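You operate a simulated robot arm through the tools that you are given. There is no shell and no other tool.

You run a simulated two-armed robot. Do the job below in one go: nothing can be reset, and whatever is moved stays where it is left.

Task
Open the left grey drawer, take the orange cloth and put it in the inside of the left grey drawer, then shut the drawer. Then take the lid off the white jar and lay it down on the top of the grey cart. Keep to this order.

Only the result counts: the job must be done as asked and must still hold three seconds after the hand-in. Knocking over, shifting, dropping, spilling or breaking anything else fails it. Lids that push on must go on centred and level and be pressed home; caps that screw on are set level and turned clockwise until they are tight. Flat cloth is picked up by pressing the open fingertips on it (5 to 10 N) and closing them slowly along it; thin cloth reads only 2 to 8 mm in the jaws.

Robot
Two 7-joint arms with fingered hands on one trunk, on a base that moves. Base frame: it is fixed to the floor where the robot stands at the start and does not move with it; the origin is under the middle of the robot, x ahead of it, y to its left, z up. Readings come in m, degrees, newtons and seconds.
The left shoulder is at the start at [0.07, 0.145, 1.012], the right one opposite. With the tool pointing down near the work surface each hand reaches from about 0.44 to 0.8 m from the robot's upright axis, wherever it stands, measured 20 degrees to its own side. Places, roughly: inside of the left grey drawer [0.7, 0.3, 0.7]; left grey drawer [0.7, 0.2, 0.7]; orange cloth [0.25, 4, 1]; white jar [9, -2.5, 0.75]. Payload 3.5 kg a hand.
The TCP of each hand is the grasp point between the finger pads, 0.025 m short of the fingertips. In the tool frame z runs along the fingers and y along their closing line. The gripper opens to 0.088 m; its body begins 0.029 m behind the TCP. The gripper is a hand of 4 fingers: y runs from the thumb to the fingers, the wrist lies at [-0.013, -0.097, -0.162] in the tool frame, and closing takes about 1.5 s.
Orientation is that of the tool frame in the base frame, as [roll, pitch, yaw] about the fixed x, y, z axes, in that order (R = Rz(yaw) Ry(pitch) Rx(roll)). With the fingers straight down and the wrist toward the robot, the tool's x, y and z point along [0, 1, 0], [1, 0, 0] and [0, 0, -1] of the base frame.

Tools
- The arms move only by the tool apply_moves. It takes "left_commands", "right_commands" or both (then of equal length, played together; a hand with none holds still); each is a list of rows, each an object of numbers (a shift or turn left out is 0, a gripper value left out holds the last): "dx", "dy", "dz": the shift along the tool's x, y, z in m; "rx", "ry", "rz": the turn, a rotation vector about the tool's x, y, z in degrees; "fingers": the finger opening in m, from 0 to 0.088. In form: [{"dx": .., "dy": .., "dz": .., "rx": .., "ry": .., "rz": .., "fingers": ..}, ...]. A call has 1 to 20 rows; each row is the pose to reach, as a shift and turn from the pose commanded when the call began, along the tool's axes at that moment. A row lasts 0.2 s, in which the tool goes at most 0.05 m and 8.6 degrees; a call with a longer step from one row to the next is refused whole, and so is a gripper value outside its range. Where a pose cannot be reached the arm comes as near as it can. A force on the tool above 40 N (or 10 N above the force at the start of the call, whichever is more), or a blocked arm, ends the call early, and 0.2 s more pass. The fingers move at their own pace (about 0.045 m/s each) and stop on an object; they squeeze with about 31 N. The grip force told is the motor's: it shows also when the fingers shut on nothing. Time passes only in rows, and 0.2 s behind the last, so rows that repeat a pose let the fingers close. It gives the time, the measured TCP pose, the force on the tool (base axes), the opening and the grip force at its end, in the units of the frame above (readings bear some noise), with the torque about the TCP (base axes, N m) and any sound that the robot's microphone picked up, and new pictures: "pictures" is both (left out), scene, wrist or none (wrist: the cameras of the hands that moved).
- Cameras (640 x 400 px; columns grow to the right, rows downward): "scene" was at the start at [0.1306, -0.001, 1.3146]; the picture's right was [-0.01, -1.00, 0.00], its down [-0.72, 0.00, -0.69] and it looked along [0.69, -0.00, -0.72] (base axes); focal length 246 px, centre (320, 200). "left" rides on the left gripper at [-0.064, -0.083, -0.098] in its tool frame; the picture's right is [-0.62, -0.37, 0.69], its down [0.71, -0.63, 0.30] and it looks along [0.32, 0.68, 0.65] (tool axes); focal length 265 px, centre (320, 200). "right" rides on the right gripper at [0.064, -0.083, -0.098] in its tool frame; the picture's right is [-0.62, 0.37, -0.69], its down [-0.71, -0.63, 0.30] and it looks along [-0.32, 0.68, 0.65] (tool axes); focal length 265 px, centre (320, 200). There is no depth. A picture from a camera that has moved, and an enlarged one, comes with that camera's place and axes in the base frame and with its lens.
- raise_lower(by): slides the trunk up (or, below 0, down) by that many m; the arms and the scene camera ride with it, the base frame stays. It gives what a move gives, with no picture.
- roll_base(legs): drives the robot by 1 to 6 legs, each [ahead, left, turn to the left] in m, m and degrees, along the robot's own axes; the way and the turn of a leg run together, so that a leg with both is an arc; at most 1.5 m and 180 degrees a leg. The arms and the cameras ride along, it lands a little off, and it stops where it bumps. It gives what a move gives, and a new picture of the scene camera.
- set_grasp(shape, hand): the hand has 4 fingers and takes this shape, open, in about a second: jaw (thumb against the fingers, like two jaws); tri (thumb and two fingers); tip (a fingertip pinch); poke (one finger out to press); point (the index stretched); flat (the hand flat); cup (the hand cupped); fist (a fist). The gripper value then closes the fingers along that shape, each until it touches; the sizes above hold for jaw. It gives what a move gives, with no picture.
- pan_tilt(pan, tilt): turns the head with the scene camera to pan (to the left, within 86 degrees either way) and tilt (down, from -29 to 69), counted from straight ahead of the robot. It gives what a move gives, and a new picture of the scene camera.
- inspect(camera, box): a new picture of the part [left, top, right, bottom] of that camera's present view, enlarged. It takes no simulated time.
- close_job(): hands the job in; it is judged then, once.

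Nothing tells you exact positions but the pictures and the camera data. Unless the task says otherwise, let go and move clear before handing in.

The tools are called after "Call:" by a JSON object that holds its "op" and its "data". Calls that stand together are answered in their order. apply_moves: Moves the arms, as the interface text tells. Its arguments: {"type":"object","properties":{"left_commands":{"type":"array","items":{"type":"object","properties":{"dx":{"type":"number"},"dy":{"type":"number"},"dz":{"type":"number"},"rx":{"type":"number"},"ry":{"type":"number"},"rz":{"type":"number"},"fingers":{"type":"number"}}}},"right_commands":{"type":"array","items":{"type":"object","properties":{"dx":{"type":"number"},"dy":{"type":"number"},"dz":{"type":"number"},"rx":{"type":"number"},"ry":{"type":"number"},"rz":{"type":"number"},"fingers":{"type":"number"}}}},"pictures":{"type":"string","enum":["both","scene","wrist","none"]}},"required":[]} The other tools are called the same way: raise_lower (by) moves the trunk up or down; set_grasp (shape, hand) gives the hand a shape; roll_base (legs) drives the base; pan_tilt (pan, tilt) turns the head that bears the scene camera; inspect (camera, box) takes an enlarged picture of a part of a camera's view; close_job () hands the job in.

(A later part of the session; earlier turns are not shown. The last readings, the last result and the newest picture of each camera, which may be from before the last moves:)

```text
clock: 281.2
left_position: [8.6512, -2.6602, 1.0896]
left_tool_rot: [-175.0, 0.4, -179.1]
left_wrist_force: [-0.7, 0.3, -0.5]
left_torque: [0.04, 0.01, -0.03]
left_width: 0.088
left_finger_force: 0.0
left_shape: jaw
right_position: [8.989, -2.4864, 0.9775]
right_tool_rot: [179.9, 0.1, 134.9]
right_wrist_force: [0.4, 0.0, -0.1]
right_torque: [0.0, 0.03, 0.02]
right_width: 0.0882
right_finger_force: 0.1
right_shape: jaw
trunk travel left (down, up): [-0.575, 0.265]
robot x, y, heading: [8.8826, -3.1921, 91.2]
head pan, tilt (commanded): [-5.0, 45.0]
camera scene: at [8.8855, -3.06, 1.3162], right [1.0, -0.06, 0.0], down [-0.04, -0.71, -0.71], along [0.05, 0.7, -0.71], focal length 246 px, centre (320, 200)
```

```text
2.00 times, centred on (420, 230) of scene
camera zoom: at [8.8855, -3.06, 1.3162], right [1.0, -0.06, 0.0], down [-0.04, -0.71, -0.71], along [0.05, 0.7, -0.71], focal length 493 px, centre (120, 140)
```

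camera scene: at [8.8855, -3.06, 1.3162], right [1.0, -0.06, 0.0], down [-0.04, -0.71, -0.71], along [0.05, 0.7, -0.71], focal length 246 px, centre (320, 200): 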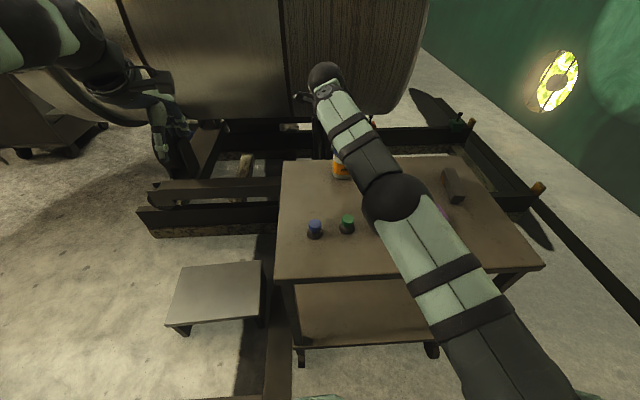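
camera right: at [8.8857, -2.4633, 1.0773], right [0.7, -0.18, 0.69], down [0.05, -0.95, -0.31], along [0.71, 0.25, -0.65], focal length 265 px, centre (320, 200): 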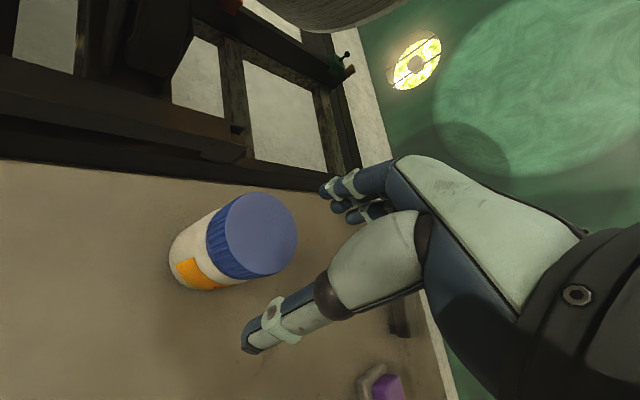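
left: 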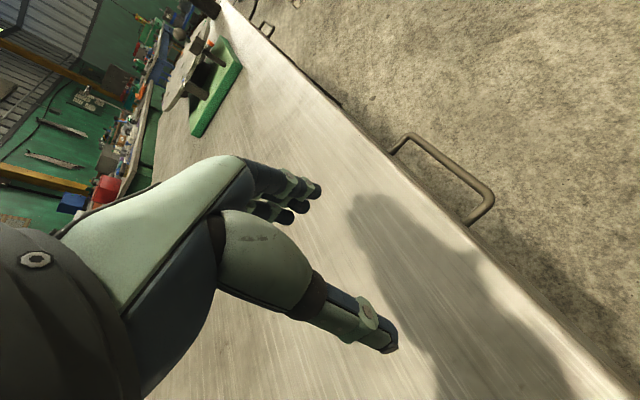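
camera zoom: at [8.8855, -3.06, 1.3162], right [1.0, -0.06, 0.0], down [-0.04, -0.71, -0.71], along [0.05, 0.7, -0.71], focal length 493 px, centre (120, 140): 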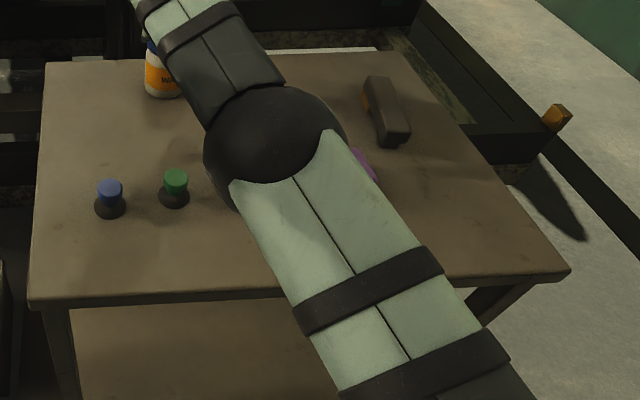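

The cart's corners are unchanged within measurement error. I'll creep forward 3.5 cm to the earlier good spot and re-check the jar from the hand camera.

Call:
{"op": "roll_base", "data": {"legs": [[0.035, 0, 0]]}}

Call:
{"op": "inspect", "data": {"camera": "right", "box": [100, 120, 420, 320]}}

```text
clock: 282.1
left_position: [8.6495, -2.6283, 1.0928]
left_tool_rot: [-175.3, 0.5, -179.1]
left_wrist_force: [-0.3, 0.0, 0.1]
left_torque: [0.01, 0.0, 0.0]
left_width: 0.0879
left_finger_force: 0.1
left_shape: jaw
right_position: [8.9885, -2.4562, 0.9806]
right_tool_rot: [179.8, -0.1, 135.0]
right_wrist_force: [-0.1, 0.2, -0.4]
right_torque: [0.05, -0.01, 0.0]
right_width: 0.0879
right_finger_force: 0.0
right_shape: jaw
trunk travel left (down, up): [-0.575, 0.265]
robot x, y, heading: [8.8804, -3.1595, 91.2]
head pan, tilt (commanded): [-5.0, 45.0]
camera scene: at [8.8856, -3.0307, 1.3168], right [1.0, -0.06, 0.0], down [-0.04, -0.7, -0.71], along [0.04, 0.71, -0.71], focal length 246 px, centre (320, 200)
```

scene: 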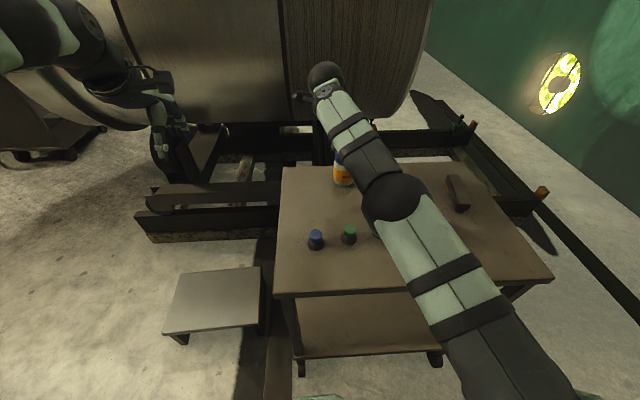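

```text
2.00 times, centred on (260, 220) of right
camera zoom: at [8.884, -2.4701, 1.0797], right [0.7, -0.18, 0.69], down [0.06, -0.95, -0.31], along [0.71, 0.26, -0.65], focal length 531 px, centre (440, 160)
```

zoom: 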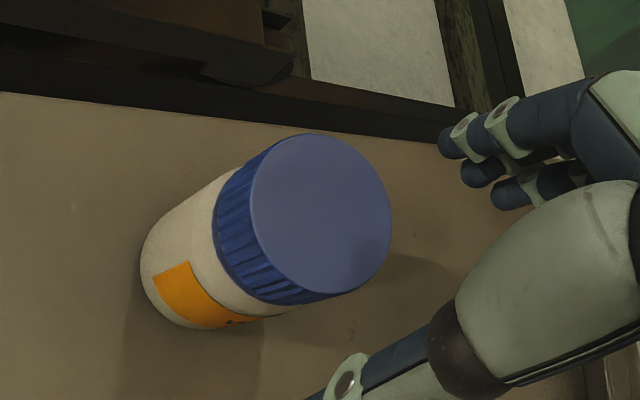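

The jar is unmoved: cap centre (8.998, -2.428). I'll centre the hand over it at this clockwise-turned yaw, still above.

Call:
{"op": "apply_moves", "data": {"right_commands": [{"dx": 0.006, "dy": 0.013, "rz": -5}, {"dx": 0.0131, "dy": 0.0265, "rz": -9}, {"dx": 0.0131, "dy": 0.0265, "rz": -9}]}}

```text
clock: 282.9
left_position: [8.6505, -2.628, 1.0922]
left_tool_rot: [-175.1, 0.5, -179.2]
left_wrist_force: [-0.1, -1.0, 0.5]
left_torque: [0.0, 0.01, -0.02]
left_width: 0.0881
left_finger_force: 0.0
left_shape: jaw
right_position: [9.0, -2.4386, 0.9751]
right_tool_rot: [179.9, 0.1, 144.0]
right_wrist_force: [0.3, 0.0, -1.1]
right_torque: [0.02, -0.03, 0.01]
right_width: 0.0879
right_finger_force: 0.1
right_shape: jaw
right hand out of reach, approached as far as the arm can: row 1, 2, 3
trunk travel left (down, up): [-0.575, 0.265]
robot x, y, heading: [8.8836, -3.1593, 91.4]
head pan, tilt (commanded): [-5.0, 45.0]
camera scene: at [8.8858, -3.0276, 1.3164], right [1.0, -0.06, 0.0], down [-0.04, -0.71, -0.71], along [0.04, 0.71, -0.71], focal length 246 px, centre (320, 200)
camera right: at [8.8987, -2.4689, 1.0741], right [0.72, -0.07, 0.69], down [0.21, -0.93, -0.31], along [0.66, 0.36, -0.65], focal length 265 px, centre (320, 200)
```

scene: 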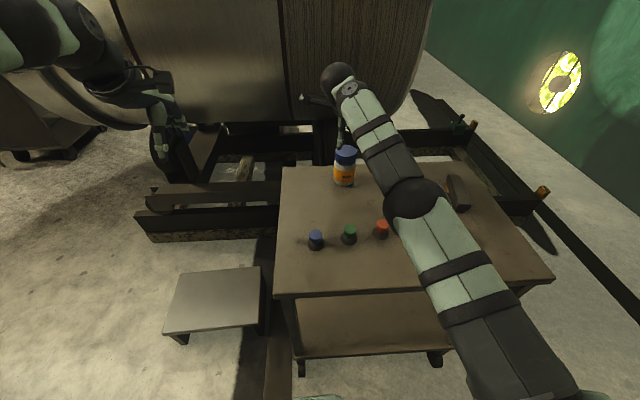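
right: 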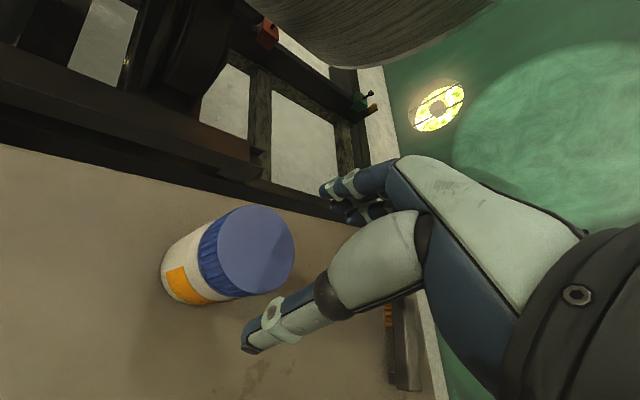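

Call:
{"op": "apply_moves", "data": {"right_commands": [{"dx": 0.008, "dy": 0.007, "dz": 0.01, "rz": -3}, {"dx": 0.008, "dy": 0.007, "dz": 0.02, "rz": -6}, {"dx": 0.008, "dy": 0.007, "dz": 0.03, "rz": -6}, {"dx": 0.008, "dy": 0.007, "dz": 0.03, "rz": -6}]}}

Call:
{"op": "inspect", "data": {"camera": "scene", "box": [290, 100, 410, 175]}}

```text
clock: 283.9
left_position: [8.6498, -2.6278, 1.0908]
left_tool_rot: [-175.1, 0.4, -179.2]
left_wrist_force: [-0.2, 0.2, -0.5]
left_torque: [0.04, -0.03, 0.01]
left_width: 0.0879
left_finger_force: 0.0
left_shape: jaw
right_position: [8.9972, -2.4288, 0.9466]
right_tool_rot: [179.9, 0.0, 150.1]
right_wrist_force: [-0.1, -0.1, -0.6]
right_torque: [0.01, -0.02, 0.02]
right_width: 0.0881
right_finger_force: 0.0
right_shape: jaw
right hand out of reach, approached as far as the arm can: row 1
trunk travel left (down, up): [-0.575, 0.265]
robot x, y, heading: [8.8813, -3.1589, 91.1]
head pan, tilt (commanded): [-5.0, 45.0]
camera scene: at [8.8858, -3.0275, 1.3164], right [1.0, -0.06, 0.0], down [-0.04, -0.71, -0.71], along [0.04, 0.71, -0.71], focal length 246 px, centre (320, 200)
camera right: at [8.9, -2.4693, 1.0452], right [0.72, 0.01, 0.69], down [0.3, -0.9, -0.31], along [0.62, 0.43, -0.65], focal length 265 px, centre (320, 200)
```

scene: 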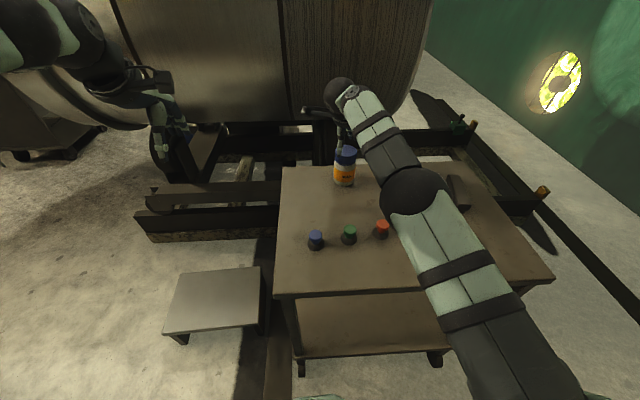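
right: 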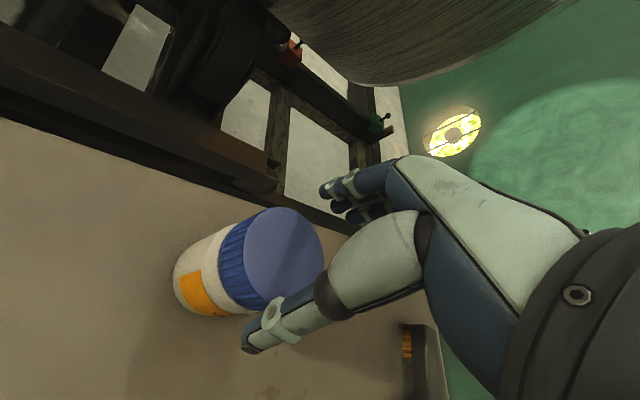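

```text
5.33 times, centred on (350, 138) of scene
camera zoom: at [8.8858, -3.0275, 1.3164], right [1.0, -0.06, 0.0], down [-0.04, -0.71, -0.71], along [0.04, 0.71, -0.71], focal length 1314 px, centre (160, 533)
```

zoom: 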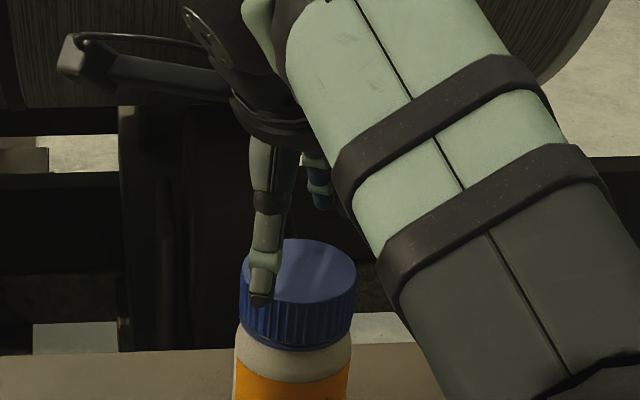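

Centred at (8.997, -2.429) and within reach now. I'll lower the last 4 cm so the fingers straddle the cap rim.

Call:
{"op": "apply_moves", "data": {"right_commands": [{"dz": 0.01}, {"dz": 0.02}, {"dz": 0.03}, {"dz": 0.038}, {"dz": 0.038}]}}

Call:
{"op": "inspect", "data": {"camera": "scene", "box": [290, 120, 410, 195]}}

```text
clock: 285.1
left_position: [8.6509, -2.6281, 1.0916]
left_tool_rot: [-175.3, 0.3, -179.2]
left_wrist_force: [0.8, 0.2, 0.6]
left_torque: [0.01, 0.0, -0.01]
left_width: 0.0881
left_finger_force: 0.1
left_shape: jaw
right_position: [8.9973, -2.428, 0.9082]
right_tool_rot: [179.9, 0.0, 150.1]
right_wrist_force: [-0.2, 1.2, 0.3]
right_torque: [0.0, 0.01, -0.02]
right_width: 0.088
right_finger_force: 0.0
right_shape: jaw
trunk travel left (down, up): [-0.575, 0.265]
robot x, y, heading: [8.8848, -3.1575, 91.5]
head pan, tilt (commanded): [-5.0, 45.0]
camera scene: at [8.8856, -3.0278, 1.3164], right [1.0, -0.06, 0.0], down [-0.04, -0.71, -0.71], along [0.04, 0.71, -0.71], focal length 246 px, centre (320, 200)
camera right: at [8.8999, -2.4688, 1.0073], right [0.72, 0.01, 0.69], down [0.3, -0.9, -0.31], along [0.62, 0.43, -0.65], focal length 265 px, centre (320, 200)
```

scene: 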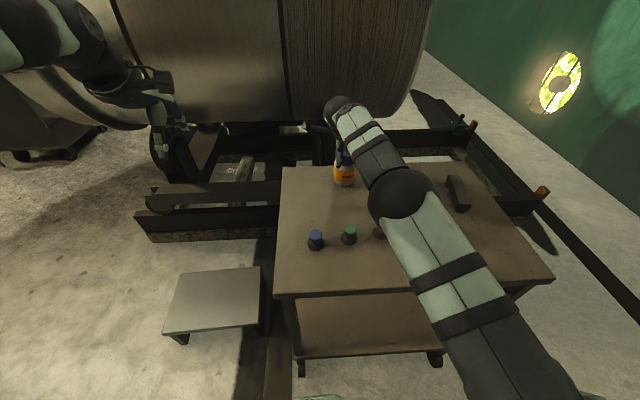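
right: 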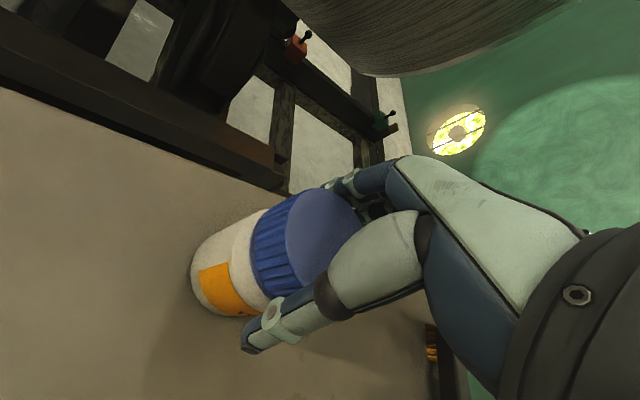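

```text
5.33 times, centred on (350, 158) of scene
camera zoom: at [8.8856, -3.0278, 1.3164], right [1.0, -0.06, 0.0], down [-0.04, -0.71, -0.71], along [0.04, 0.71, -0.71], focal length 1314 px, centre (160, 427)
```

zoom: 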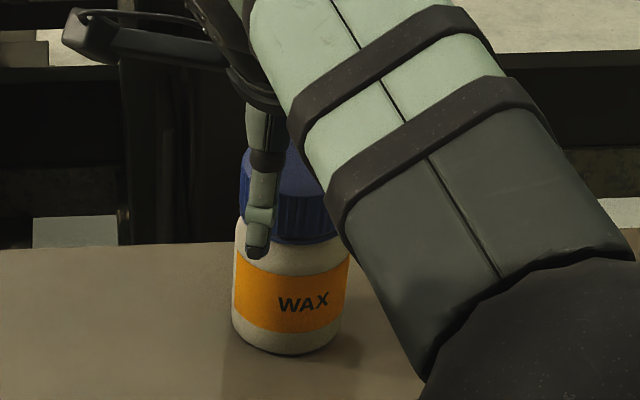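

Fingers straddle the cap with no contact. I'll close the grip on the cap.

Call:
{"op": "apply_moves", "data": {"right_commands": [{"fingers": 0.07}, {"fingers": 0.06}, {"fingers": 0.05}, {"fingers": 0.04}, {"fingers": 0.03}, {"fingers": 0.03}, {"fingers": 0.03}]}}

Call:
{"op": "inspect", "data": {"camera": "scene", "box": [290, 120, 410, 195]}}

```text
clock: 286.7
left_position: [8.6518, -2.6284, 1.0915]
left_tool_rot: [-175.1, 0.4, -179.2]
left_wrist_force: [0.4, 0.2, 0.2]
left_torque: [-0.01, 0.02, 0.01]
left_width: 0.0878
left_finger_force: 0.1
left_shape: jaw
right_position: [8.9972, -2.4267, 0.908]
right_tool_rot: [180.0, 0.0, 149.9]
right_wrist_force: [-0.1, -0.6, -0.6]
right_torque: [0.01, 0.03, -0.03]
right_width: 0.0545
right_finger_force: 30.3
right_shape: jaw
trunk travel left (down, up): [-0.575, 0.265]
robot x, y, heading: [8.8855, -3.1578, 91.5]
head pan, tilt (commanded): [-5.0, 45.0]
camera scene: at [8.8854, -3.0276, 1.3164], right [1.0, -0.06, 0.0], down [-0.04, -0.71, -0.71], along [0.04, 0.71, -0.71], focal length 246 px, centre (320, 200)
camera right: at [8.8998, -2.4686, 1.0072], right [0.72, 0.01, 0.69], down [0.3, -0.9, -0.31], along [0.62, 0.43, -0.65], focal length 265 px, centre (320, 200)
```

scene: 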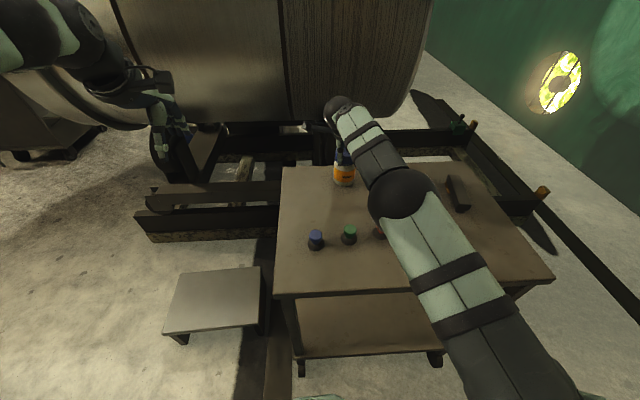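
right: 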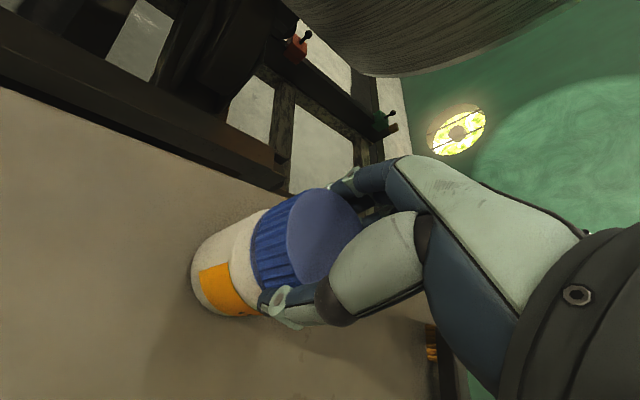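

```text
5.33 times, centred on (350, 158) of scene
camera zoom: at [8.8854, -3.0276, 1.3164], right [1.0, -0.06, 0.0], down [-0.04, -0.71, -0.71], along [0.04, 0.71, -0.71], focal length 1314 px, centre (160, 427)
```

zoom: 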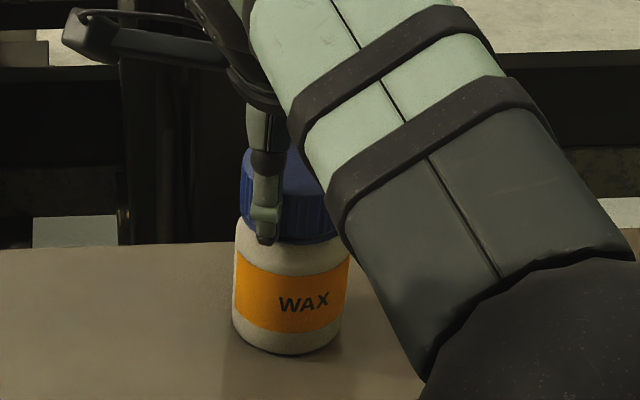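

Firm grip (30 N). I'll press lightly and twist 30° counter-clockwise, then see whether the label (jar body) turns too.

Call:
{"op": "apply_moves", "data": {"right_commands": [{"dz": 0.003, "rz": -3}, {"dz": 0.006, "rz": -8}, {"dz": 0.006, "rz": -13}, {"dz": 0.006, "rz": -18}, {"dz": 0.006, "rz": -24}, {"dz": 0.006, "rz": -30}]}}

Call:
{"op": "inspect", "data": {"camera": "scene", "box": [290, 120, 410, 195]}}

```text
clock: 288.1
left_position: [8.6497, -2.6312, 1.0929]
left_tool_rot: [-175.2, 0.4, -179.2]
left_wrist_force: [0.5, 0.0, 0.5]
left_torque: [0.01, -0.01, 0.0]
left_width: 0.0881
left_finger_force: 0.0
left_shape: jaw
right_position: [8.9963, -2.4295, 0.906]
right_tool_rot: [179.5, 0.0, -179.9]
right_wrist_force: [0.0, 0.7, 20.9]
right_torque: [-0.04, 0.02, -0.22]
right_width: 0.0533
right_finger_force: 30.3
right_shape: jaw
trunk travel left (down, up): [-0.575, 0.265]
robot x, y, heading: [8.8804, -3.1581, 91.5]
head pan, tilt (commanded): [-5.0, 45.0]
camera scene: at [8.8854, -3.0319, 1.317], right [1.0, -0.06, 0.0], down [-0.04, -0.7, -0.71], along [0.04, 0.71, -0.7], focal length 246 px, centre (320, 200)
camera right: at [8.9322, -2.5149, 1.0041], right [0.62, 0.36, 0.7], down [0.72, -0.63, -0.31], along [0.32, 0.69, -0.65], focal length 265 px, centre (320, 200)
```

scene: 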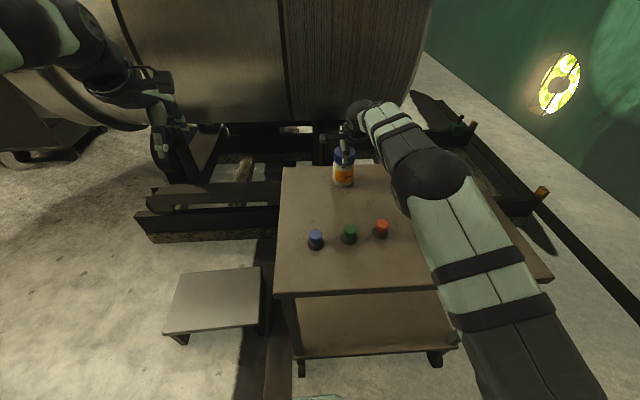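
right: 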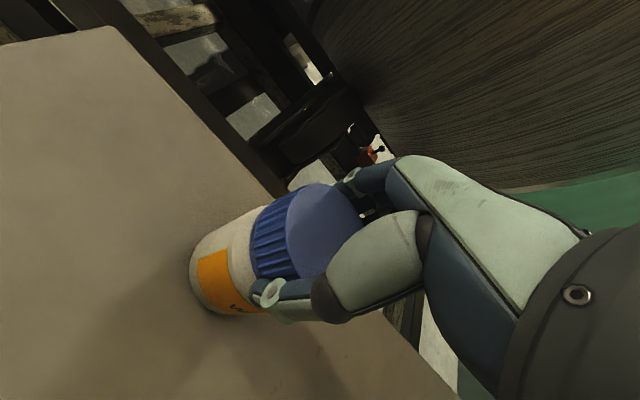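

```text
5.33 times, centred on (350, 158) of scene
camera zoom: at [8.8854, -3.0319, 1.317], right [1.0, -0.06, 0.0], down [-0.04, -0.7, -0.71], along [0.04, 0.71, -0.7], focal length 1314 px, centre (160, 427)
```

zoom: 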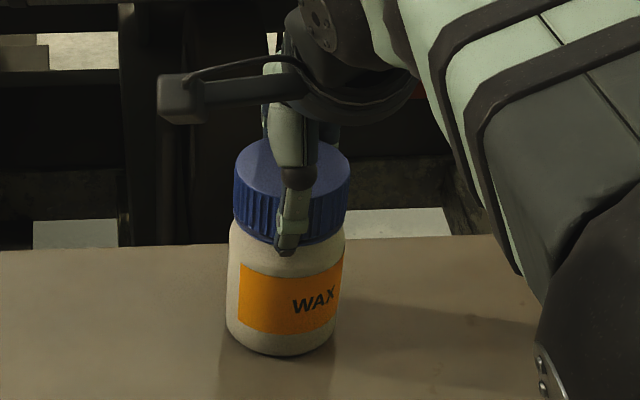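

The jar body turned partly with the cap (label moved ~18° of 30°). I'll press harder to hold the jar on the cart by friction and keep turning.

Call:
{"op": "apply_moves", "data": {"right_commands": [{"dz": 0.002}, {"dz": 0.0035}, {"dz": 0.0035, "rz": -5}, {"dz": 0.0035, "rz": -10}, {"dz": 0.0035, "rz": -15}, {"dz": 0.0035, "rz": -20}, {"dz": 0.0035, "rz": -25}, {"dz": 0.0035, "rz": -30}]}}

Call:
{"op": "inspect", "data": {"camera": "scene", "box": [290, 120, 410, 195]}}

```text
clock: 289.9
left_position: [8.649, -2.6325, 1.0933]
left_tool_rot: [-175.3, 0.4, -179.2]
left_wrist_force: [-0.2, -0.2, 0.7]
left_torque: [0.01, 0.02, 0.02]
left_width: 0.0878
left_finger_force: 0.1
left_shape: jaw
right_position: [8.9955, -2.4299, 0.9063]
right_tool_rot: [179.4, 0.4, -149.9]
right_wrist_force: [-1.0, 0.4, 24.6]
right_torque: [-0.03, 0.09, -0.25]
right_width: 0.0529
right_finger_force: 30.8
right_shape: jaw
trunk travel left (down, up): [-0.575, 0.265]
robot x, y, heading: [8.8828, -3.1562, 91.3]
head pan, tilt (commanded): [-5.0, 45.0]
camera scene: at [8.8849, -3.0327, 1.317], right [1.0, -0.06, 0.0], down [-0.04, -0.7, -0.71], along [0.04, 0.71, -0.7], focal length 246 px, centre (320, 200)
camera right: at [8.9817, -2.5364, 1.003], right [0.35, 0.62, 0.7], down [0.93, -0.18, -0.31], along [-0.06, 0.76, -0.64], focal length 265 px, centre (320, 200)
```

scene: 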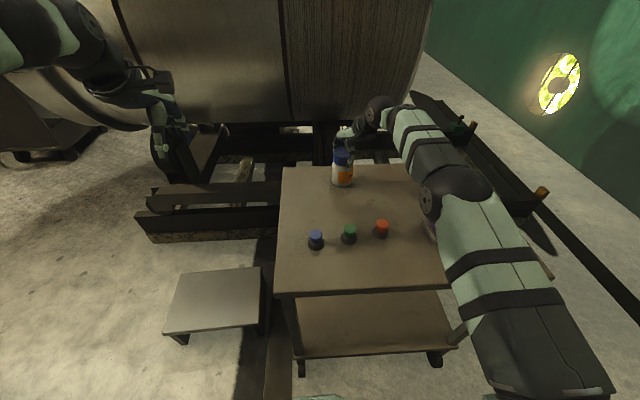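
right: 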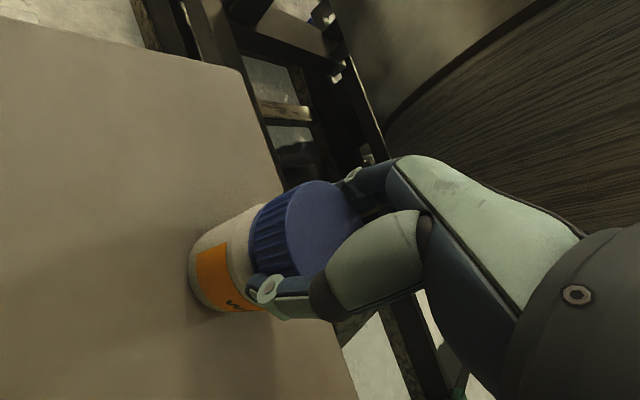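

```text
5.33 times, centred on (350, 158) of scene
camera zoom: at [8.8849, -3.0327, 1.317], right [1.0, -0.06, 0.0], down [-0.04, -0.7, -0.71], along [0.04, 0.71, -0.7], focal length 1314 px, centre (160, 427)
```

zoom: 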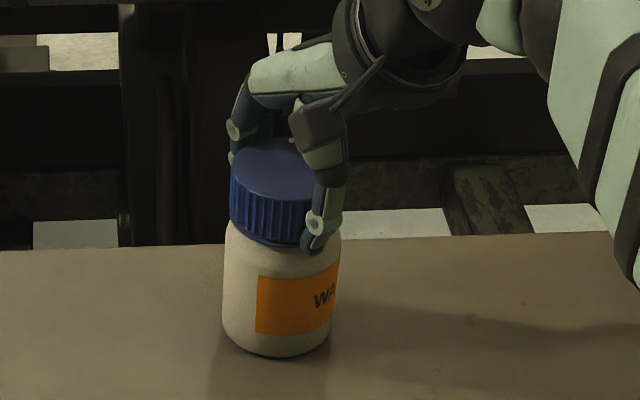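

The body turns along with the cap, so I need the left hand to hold the jar. First I'll ease the press, open the right hand and turn it back to its clockwise start position around the cap.

Call:
{"op": "apply_moves", "data": {"right_commands": [{"dz": -0.004}, {"dz": -0.0075}, {"dz": -0.0075, "fingers": 0.088}, {"dz": -0.0075, "fingers": 0.088}, {"dz": -0.0075, "fingers": 0.088}, {"dz": -0.0075, "fingers": 0.088}, {"dz": -0.0075, "fingers": 0.088}, {"dz": -0.0075, "rz": 8}, {"dz": -0.0075, "rz": 16}, {"dz": -0.0075, "rz": 24}, {"dz": -0.0075, "rz": 32}, {"dz": -0.0075, "rz": 40}, {"dz": -0.0075, "rz": 48}, {"dz": -0.0075, "rz": 56}, {"dz": -0.0075, "rz": 60}, {"dz": -0.0075, "rz": 60}]}}

Call:
{"op": "inspect", "data": {"camera": "scene", "box": [290, 120, 410, 195]}}

```text
clock: 293.3
left_position: [8.6513, -2.6282, 1.0905]
left_tool_rot: [-175.1, 0.4, -179.1]
left_wrist_force: [-0.5, 0.4, -0.4]
left_torque: [-0.01, 0.0, 0.0]
left_width: 0.0882
left_finger_force: 0.1
left_shape: jaw
right_position: [8.997, -2.4276, 0.9066]
right_tool_rot: [179.9, -0.1, 149.9]
right_wrist_force: [0.4, 0.3, -0.1]
right_torque: [0.03, -0.02, 0.02]
right_width: 0.0876
right_finger_force: 0.0
right_shape: jaw
trunk travel left (down, up): [-0.575, 0.265]
robot x, y, heading: [8.8802, -3.158, 91.1]
head pan, tilt (commanded): [-5.0, 45.0]
camera scene: at [8.8855, -3.0279, 1.3164], right [1.0, -0.06, 0.0], down [-0.04, -0.71, -0.71], along [0.04, 0.71, -0.71], focal length 246 px, centre (320, 200)
camera right: at [8.8992, -2.4688, 1.0048], right [0.72, 0.01, 0.69], down [0.3, -0.9, -0.31], along [0.62, 0.43, -0.65], focal length 265 px, centre (320, 200)
```

scene: 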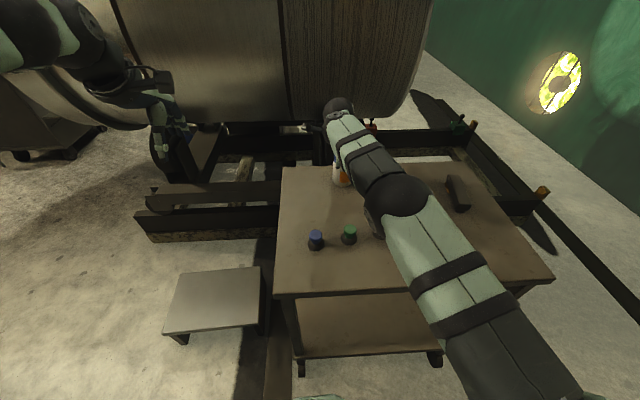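
right: 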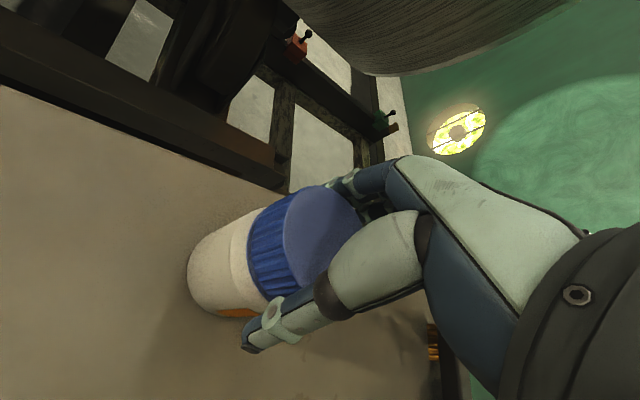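

```text
5.33 times, centred on (350, 158) of scene
camera zoom: at [8.8855, -3.0279, 1.3164], right [1.0, -0.06, 0.0], down [-0.04, -0.71, -0.71], along [0.04, 0.71, -0.71], focal length 1314 px, centre (160, 427)
```

zoom: 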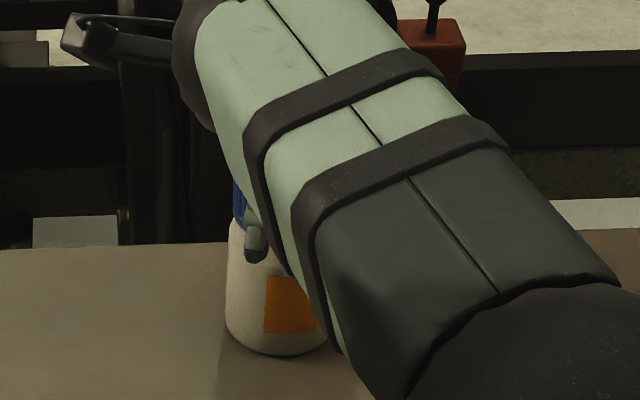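

The right hand is back at its start yaw around the cap, still open. Now I'll level the left hand and bring it toward the left side of the cart.

Call:
{"op": "apply_moves", "data": {"left_commands": [{"dx": -0.018, "dy": 0.008, "dz": 0.01, "rx": -1.5}, {"dx": -0.036, "dy": 0.016, "dz": 0.02, "rx": -3}, {"dx": -0.054, "dy": 0.024, "dz": 0.03, "rx": -4.9}, {"dx": -0.0705, "dy": 0.032, "dz": 0.037, "rx": -4.9}, {"dx": -0.0705, "dy": 0.032, "dz": 0.037, "rx": -4.9}], "pictures": "none"}}

```text
clock: 294.5
left_position: [8.7211, -2.599, 1.0525]
left_tool_rot: [-180.0, 0.3, -179.1]
left_wrist_force: [0.2, -0.1, -0.1]
left_torque: [0.0, 0.0, 0.0]
left_width: 0.0877
left_finger_force: 0.1
left_shape: jaw
right_position: [8.997, -2.4283, 0.9064]
right_tool_rot: [179.7, -0.1, 150.0]
right_wrist_force: [-0.5, 0.3, -0.8]
right_torque: [-0.02, 0.02, 0.02]
right_width: 0.0881
right_finger_force: 0.1
right_shape: jaw
trunk travel left (down, up): [-0.575, 0.265]
robot x, y, heading: [8.8808, -3.1609, 91.8]
head pan, tilt (commanded): [-5.0, 45.0]
```

Call:
{"op": "apply_moves", "data": {"left_commands": [{"dx": -0.005, "dy": 0.013, "dz": 0.005, "ry": -8.2}, {"dx": -0.01, "dy": 0.026, "dz": 0.01, "ry": -16.4}, {"dx": -0.015, "dy": 0.039, "dz": 0.015, "ry": -24.6}, {"dx": -0.02, "dy": 0.052, "dz": 0.022, "ry": -32.8}, {"dx": -0.025, "dy": 0.065, "dz": 0.03, "ry": -41}, {"dx": -0.03, "dy": 0.078, "dz": 0.037, "ry": -49.2}, {"dx": -0.035, "dy": 0.091, "dz": 0.044, "ry": -57.4}, {"dx": -0.04, "dy": 0.105, "dz": 0.05, "ry": -65.6}, {"dx": -0.045, "dy": 0.12, "dz": 0.057, "ry": -73.8}, {"dx": -0.05, "dy": 0.135, "dz": 0.065, "ry": -82}, {"dx": -0.055, "dy": 0.15, "dz": 0.07, "ry": -88}, {"dx": -0.0615, "dy": 0.158, "dz": 0.0725, "ry": -90}, {"dx": -0.0615, "dy": 0.158, "dz": 0.0725, "ry": -90}]}}

```text
clock: 297.3
left_position: [8.7797, -2.4367, 0.9788]
left_tool_rot: [3.9, 89.5, 4.6]
left_wrist_force: [-0.2, -1.0, 0.3]
left_torque: [-0.01, -0.02, 0.01]
left_width: 0.088
left_finger_force: 0.0
left_shape: jaw
right_position: [8.9958, -2.4278, 0.9068]
right_tool_rot: [179.9, 0.0, 150.1]
right_wrist_force: [-0.1, 0.4, 0.2]
right_torque: [0.0, 0.02, -0.02]
right_width: 0.0882
right_finger_force: 0.1
right_shape: jaw
trunk travel left (down, up): [-0.575, 0.265]
robot x, y, heading: [8.8828, -3.1566, 91.6]
head pan, tilt (commanded): [-5.0, 45.0]
camera scene: at [8.8853, -3.0278, 1.3164], right [1.0, -0.06, 0.0], down [-0.04, -0.71, -0.71], along [0.04, 0.71, -0.71], focal length 246 px, centre (320, 200)
camera left: at [8.6824, -2.5216, 1.0429], right [0.69, -0.36, 0.63], down [0.32, -0.63, -0.71], along [0.65, 0.69, -0.32], focal length 265 px, centre (320, 200)
```

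scene: 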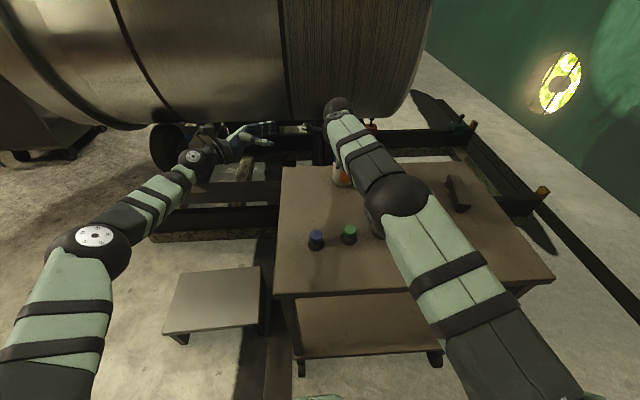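
left: 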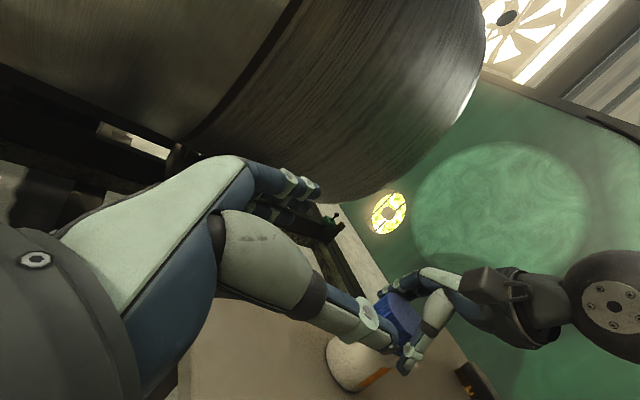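

The left arm takes the sideways pose well: hand level, pointing at the jar from the left. I'll raise the right fingertips a few millimetres and lower the left hand to z ≈ 0.845 beside the jar.

Call:
{"op": "apply_moves", "data": {"left_commands": [{"dx": 0.02, "dy": 0.004}, {"dx": 0.045, "dy": 0.008}, {"dx": 0.07, "dy": 0.008}, {"dx": 0.095, "dy": 0.008}, {"dx": 0.115, "dy": 0.008}, {"dx": 0.134, "dy": 0.008}, {"dx": 0.134, "dy": 0.008}], "right_commands": [{"dz": -0.003}, {"dz": -0.006}, {"dz": -0.006}, {"dz": -0.006}, {"dz": -0.006}, {"dz": -0.006}, {"dz": -0.006}]}}

Call:
{"op": "inspect", "data": {"camera": "scene", "box": [200, 90, 420, 228]}}

```text
clock: 298.9
left_position: [8.7811, -2.432, 0.8466]
left_tool_rot: [11.9, 89.7, 12.8]
left_wrist_force: [-0.7, -0.4, 0.3]
left_torque: [0.06, -0.01, -0.04]
left_width: 0.0879
left_finger_force: 0.0
left_shape: jaw
right_position: [8.9973, -2.4273, 0.9125]
right_tool_rot: [179.9, 0.0, 150.1]
right_wrist_force: [0.2, -0.7, 0.3]
right_torque: [0.02, -0.02, 0.01]
right_width: 0.0879
right_finger_force: 0.0
right_shape: jaw
trunk travel left (down, up): [-0.575, 0.265]
robot x, y, heading: [8.8814, -3.1595, 91.3]
head pan, tilt (commanded): [-5.0, 45.0]
camera scene: at [8.8854, -3.0277, 1.3164], right [1.0, -0.06, 0.0], down [-0.04, -0.71, -0.71], along [0.04, 0.71, -0.71], focal length 246 px, centre (320, 200)
camera right: at [8.8996, -2.4682, 1.011], right [0.72, 0.01, 0.69], down [0.3, -0.9, -0.31], along [0.62, 0.43, -0.65], focal length 265 px, centre (320, 200)
camera left: at [8.6831, -2.5161, 0.91], right [0.69, -0.36, 0.62], down [0.32, -0.63, -0.71], along [0.65, 0.69, -0.32], focal length 265 px, centre (320, 200)
```

scene: 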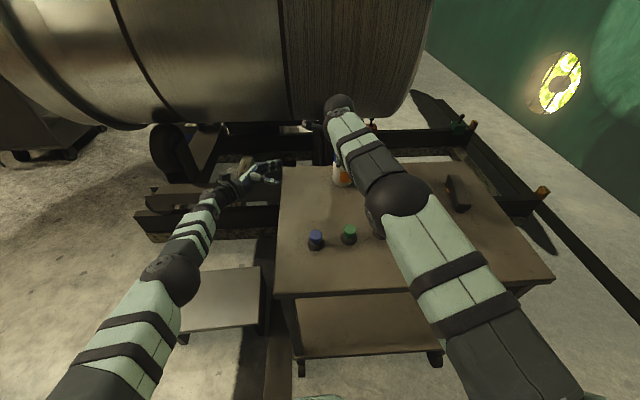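
right: 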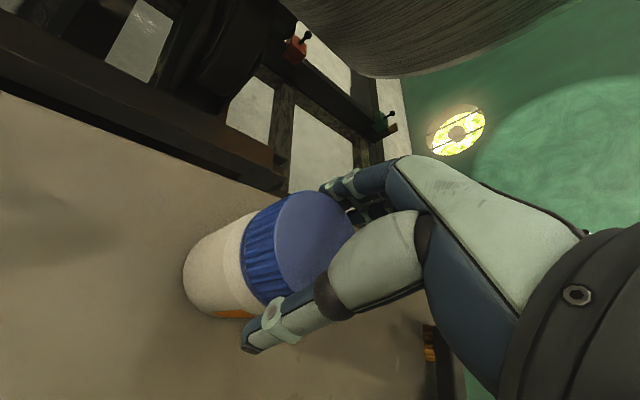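
left: 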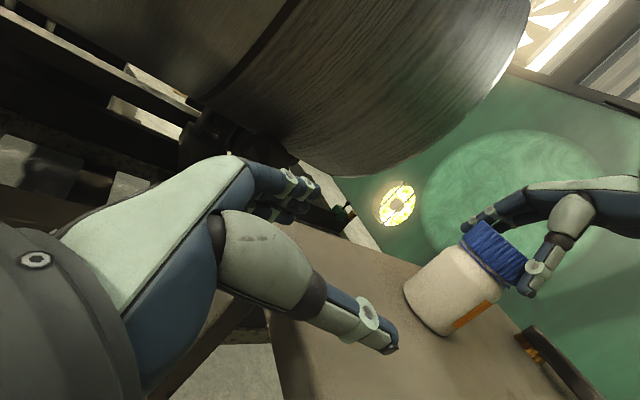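

```text
2.90 times, centred on (310, 159) of scene
camera zoom: at [8.8854, -3.0277, 1.3164], right [1.0, -0.06, 0.0], down [-0.04, -0.71, -0.71], along [0.04, 0.71, -0.71], focal length 714 px, centre (349, 319)
```

zoom: 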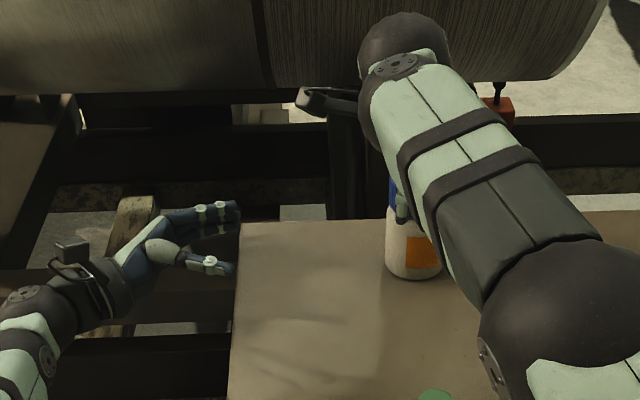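

Clearances look right: left hand bottom ≈ 0.805, cart top ≈ 0.79, right fingertips ≈ 0.888. I'll slide the open left hand in around the jar body.

Call:
{"op": "apply_moves", "data": {"left_commands": [{"dx": 0.004, "dy": 0.003, "dz": 0.03}, {"dx": 0.008, "dy": 0.003, "dz": 0.06}, {"dx": 0.008, "dy": 0.003, "dz": 0.09}, {"dx": 0.008, "dy": 0.003, "dz": 0.115}, {"dx": 0.008, "dy": 0.003, "dz": 0.135}, {"dx": 0.008, "dy": 0.003, "dz": 0.15}, {"dx": 0.008, "dy": 0.003, "dz": 0.15}]}}

Call:
{"op": "inspect", "data": {"camera": "left", "box": [240, 150, 560, 350]}}

Call:
{"op": "inspect", "data": {"camera": "scene", "box": [250, 110, 410, 210]}}

```text
clock: 300.5
left_position: [8.9157, -2.4402, 0.8467]
left_tool_rot: [58.4, 88.9, 60.5]
left_wrist_force: [-0.2, -0.5, 0.0]
left_torque: [0.01, 0.02, 0.03]
left_width: 0.088
left_finger_force: 0.2
left_shape: jaw
left hand out of reach, approached as far as the arm can: row 1, 2, 3, 4, 5, 6, 7
right_position: [8.9887, -2.4276, 0.9162]
right_tool_rot: [179.6, 0.2, 150.2]
right_wrist_force: [0.7, -0.4, 0.7]
right_torque: [0.0, 0.0, 0.02]
right_width: 0.0875
right_finger_force: 0.1
right_shape: jaw
trunk travel left (down, up): [-0.575, 0.265]
robot x, y, heading: [8.8802, -3.1587, 91.4]
head pan, tilt (commanded): [-5.0, 45.0]
camera scene: at [8.877, -3.0301, 1.3173], right [1.0, -0.06, 0.01], down [-0.04, -0.7, -0.71], along [0.05, 0.71, -0.71], focal length 246 px, centre (320, 200)
camera left: at [8.8188, -2.5273, 0.9072], right [0.7, -0.35, 0.62], down [0.33, -0.61, -0.72], along [0.63, 0.71, -0.3], focal length 265 px, centre (320, 200)
```

scene: 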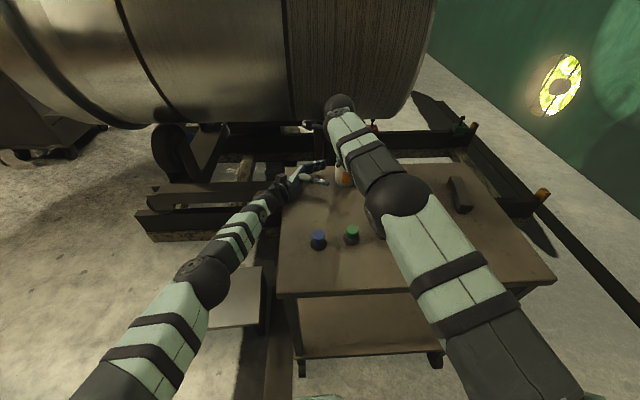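
left: 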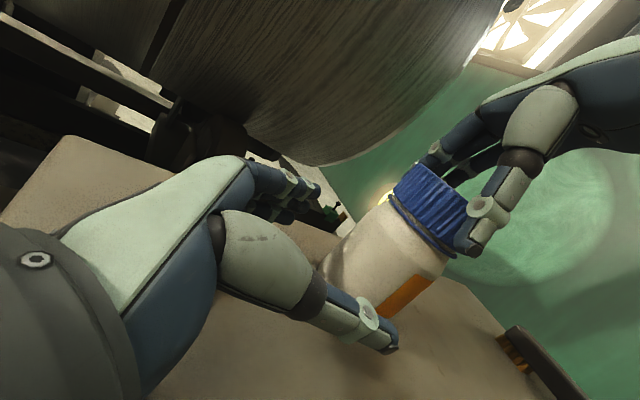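

```text
2.00 times, centred on (400, 250) of left
camera zoom: at [8.8188, -2.5273, 0.9072], right [0.7, -0.35, 0.62], down [0.33, -0.61, -0.72], along [0.63, 0.71, -0.3], focal length 531 px, centre (160, 100)
```

zoom: 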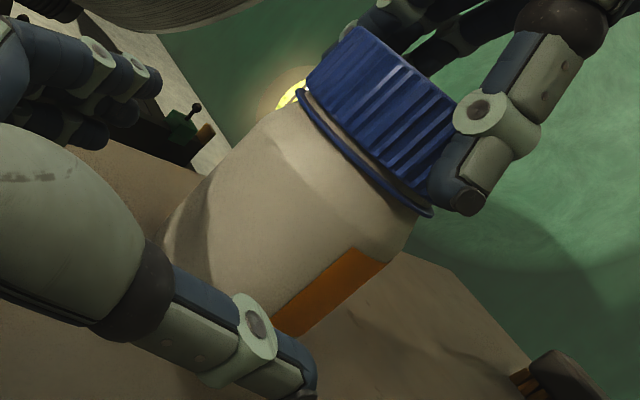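

```text
4.00 times, centred on (330, 160) of scene
camera zoom: at [8.877, -3.0301, 1.3173], right [1.0, -0.06, 0.01], down [-0.04, -0.7, -0.71], along [0.05, 0.71, -0.71], focal length 985 px, centre (280, 360)
```

zoom: 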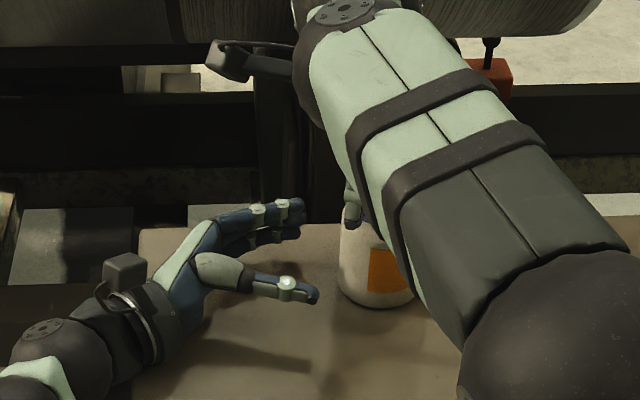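

The left hand ran out of reach at x ≈ 8.916 and my torso leaned slightly, so the left forearm may be bearing on something. I'll pull it back a few centimetres and check.

Call:
{"op": "apply_moves", "data": {"left_commands": [{"dz": -0.02}, {"dz": -0.04}, {"dz": -0.05}, {"dz": -0.05}]}}

Call:
{"op": "inspect", "data": {"camera": "scene", "box": [150, 120, 390, 270]}}

```text
clock: 301.1
left_position: [8.9111, -2.4514, 0.846]
left_tool_rot: [36.9, 88.7, 36.0]
left_wrist_force: [6.6, -2.8, 10.6]
left_torque: [-0.73, 0.91, 0.65]
left_width: 0.088
left_finger_force: 0.0
left_shape: jaw
right_position: [9.0028, -2.4305, 0.9137]
right_tool_rot: [179.7, 0.1, 149.6]
right_wrist_force: [-0.7, 1.1, 0.6]
right_torque: [-0.03, -0.02, 0.0]
right_width: 0.0881
right_finger_force: 0.0
right_shape: jaw
trunk travel left (down, up): [-0.575, 0.265]
robot x, y, heading: [8.8771, -3.1624, 90.7]
head pan, tilt (commanded): [-5.0, 45.0]
stopped in row 3 (left hand): the force on the tool passed its limit at 48 N (the readings are from after the stop); the commanded pose is now the measured one
camera scene: at [8.8863, -3.0302, 1.3161], right [1.0, -0.07, 0.0], down [-0.05, -0.7, -0.71], along [0.05, 0.71, -0.71], focal length 246 px, centre (320, 200)
camera left: at [8.8103, -2.5328, 0.9064], right [0.67, -0.39, 0.63], down [0.31, -0.63, -0.72], along [0.67, 0.68, -0.3], focal length 265 px, centre (320, 200)
```

scene: 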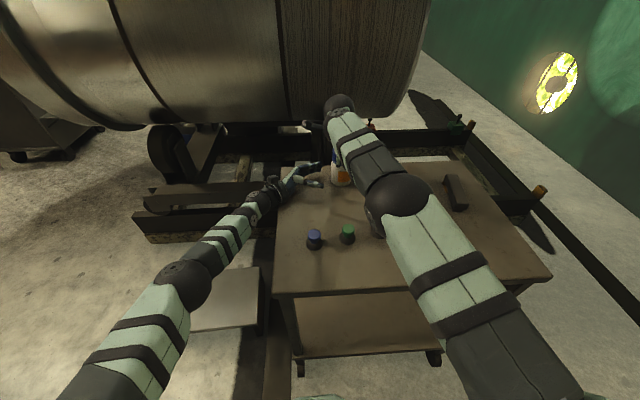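
left: 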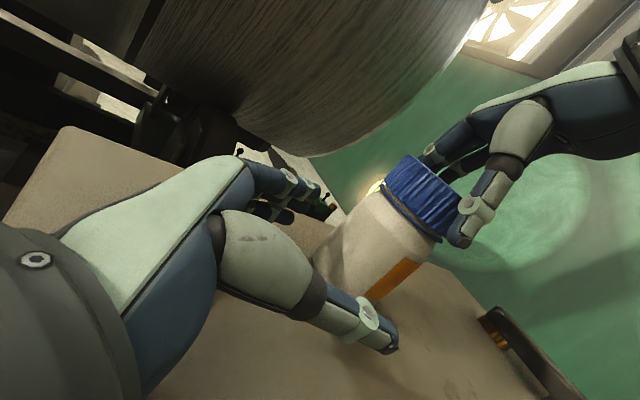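

```text
2.67 times, centred on (270, 195) of scene
camera zoom: at [8.8863, -3.0302, 1.3161], right [1.0, -0.07, 0.0], down [-0.05, -0.7, -0.71], along [0.05, 0.71, -0.71], focal length 657 px, centre (453, 213)
```

zoom: 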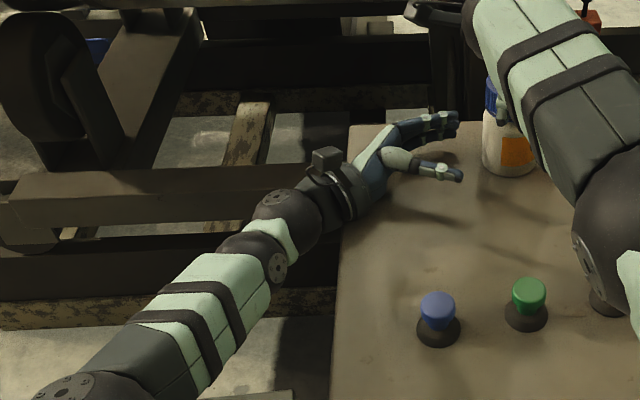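

The left wrist cuff caught the cart's edge (its forearm comes from below). The cart has not moved. I'll lift the left hand straight up to free it.

Call:
{"op": "apply_moves", "data": {"left_commands": [{"dx": -0.01}, {"dx": -0.025}, {"dx": -0.045}, {"dx": -0.065}, {"dx": -0.085}, {"dx": -0.1}, {"dx": -0.1}]}}

Call:
{"op": "inspect", "data": {"camera": "scene", "box": [150, 120, 390, 270]}}

```text
clock: 302.7
left_position: [8.9086, -2.4488, 0.9402]
left_tool_rot: [21.6, 89.1, 20.9]
left_wrist_force: [-0.4, -0.7, 0.2]
left_torque: [-0.04, -0.03, -0.01]
left_width: 0.088
left_finger_force: 0.0
left_shape: jaw
right_position: [9.0017, -2.4285, 0.9115]
right_tool_rot: [180.0, 0.0, 149.7]
right_wrist_force: [0.2, 0.2, 0.3]
right_torque: [-0.02, -0.01, -0.01]
right_width: 0.088
right_finger_force: 0.0
right_shape: jaw
trunk travel left (down, up): [-0.575, 0.265]
robot x, y, heading: [8.8807, -3.1595, 91.0]
head pan, tilt (commanded): [-5.0, 45.0]
camera scene: at [8.8876, -3.0278, 1.3164], right [1.0, -0.07, 0.0], down [-0.05, -0.71, -0.71], along [0.05, 0.71, -0.71], focal length 246 px, centre (320, 200)
camera left: at [8.8082, -2.531, 1.0019], right [0.68, -0.38, 0.63], down [0.31, -0.63, -0.71], along [0.67, 0.68, -0.31], focal length 265 px, centre (320, 200)
```

scene: 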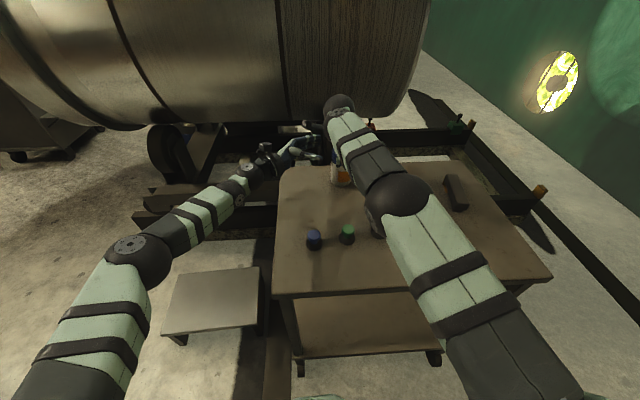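
left: 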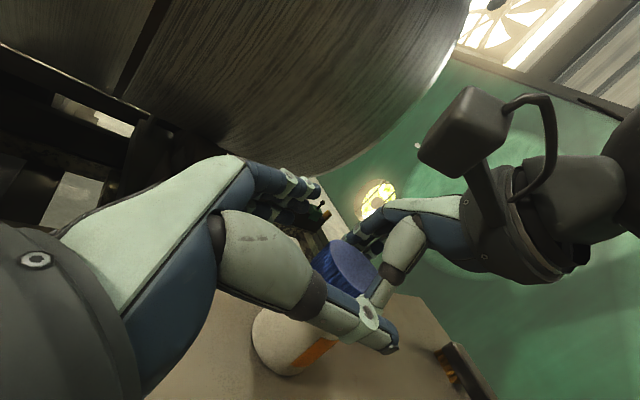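

```text
2.67 times, centred on (270, 195) of scene
camera zoom: at [8.8876, -3.0278, 1.3164], right [1.0, -0.07, 0.0], down [-0.05, -0.71, -0.71], along [0.05, 0.71, -0.71], focal length 657 px, centre (453, 213)
```

zoom: 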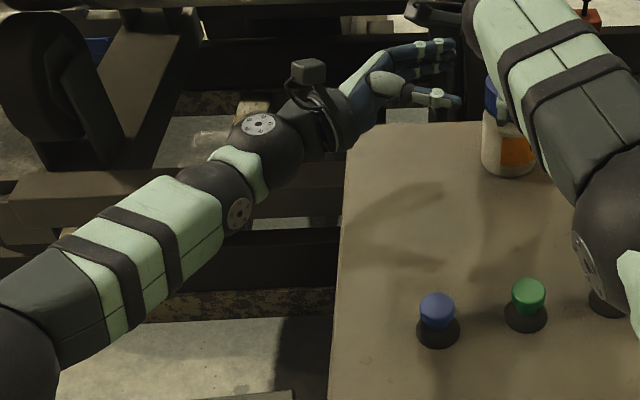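

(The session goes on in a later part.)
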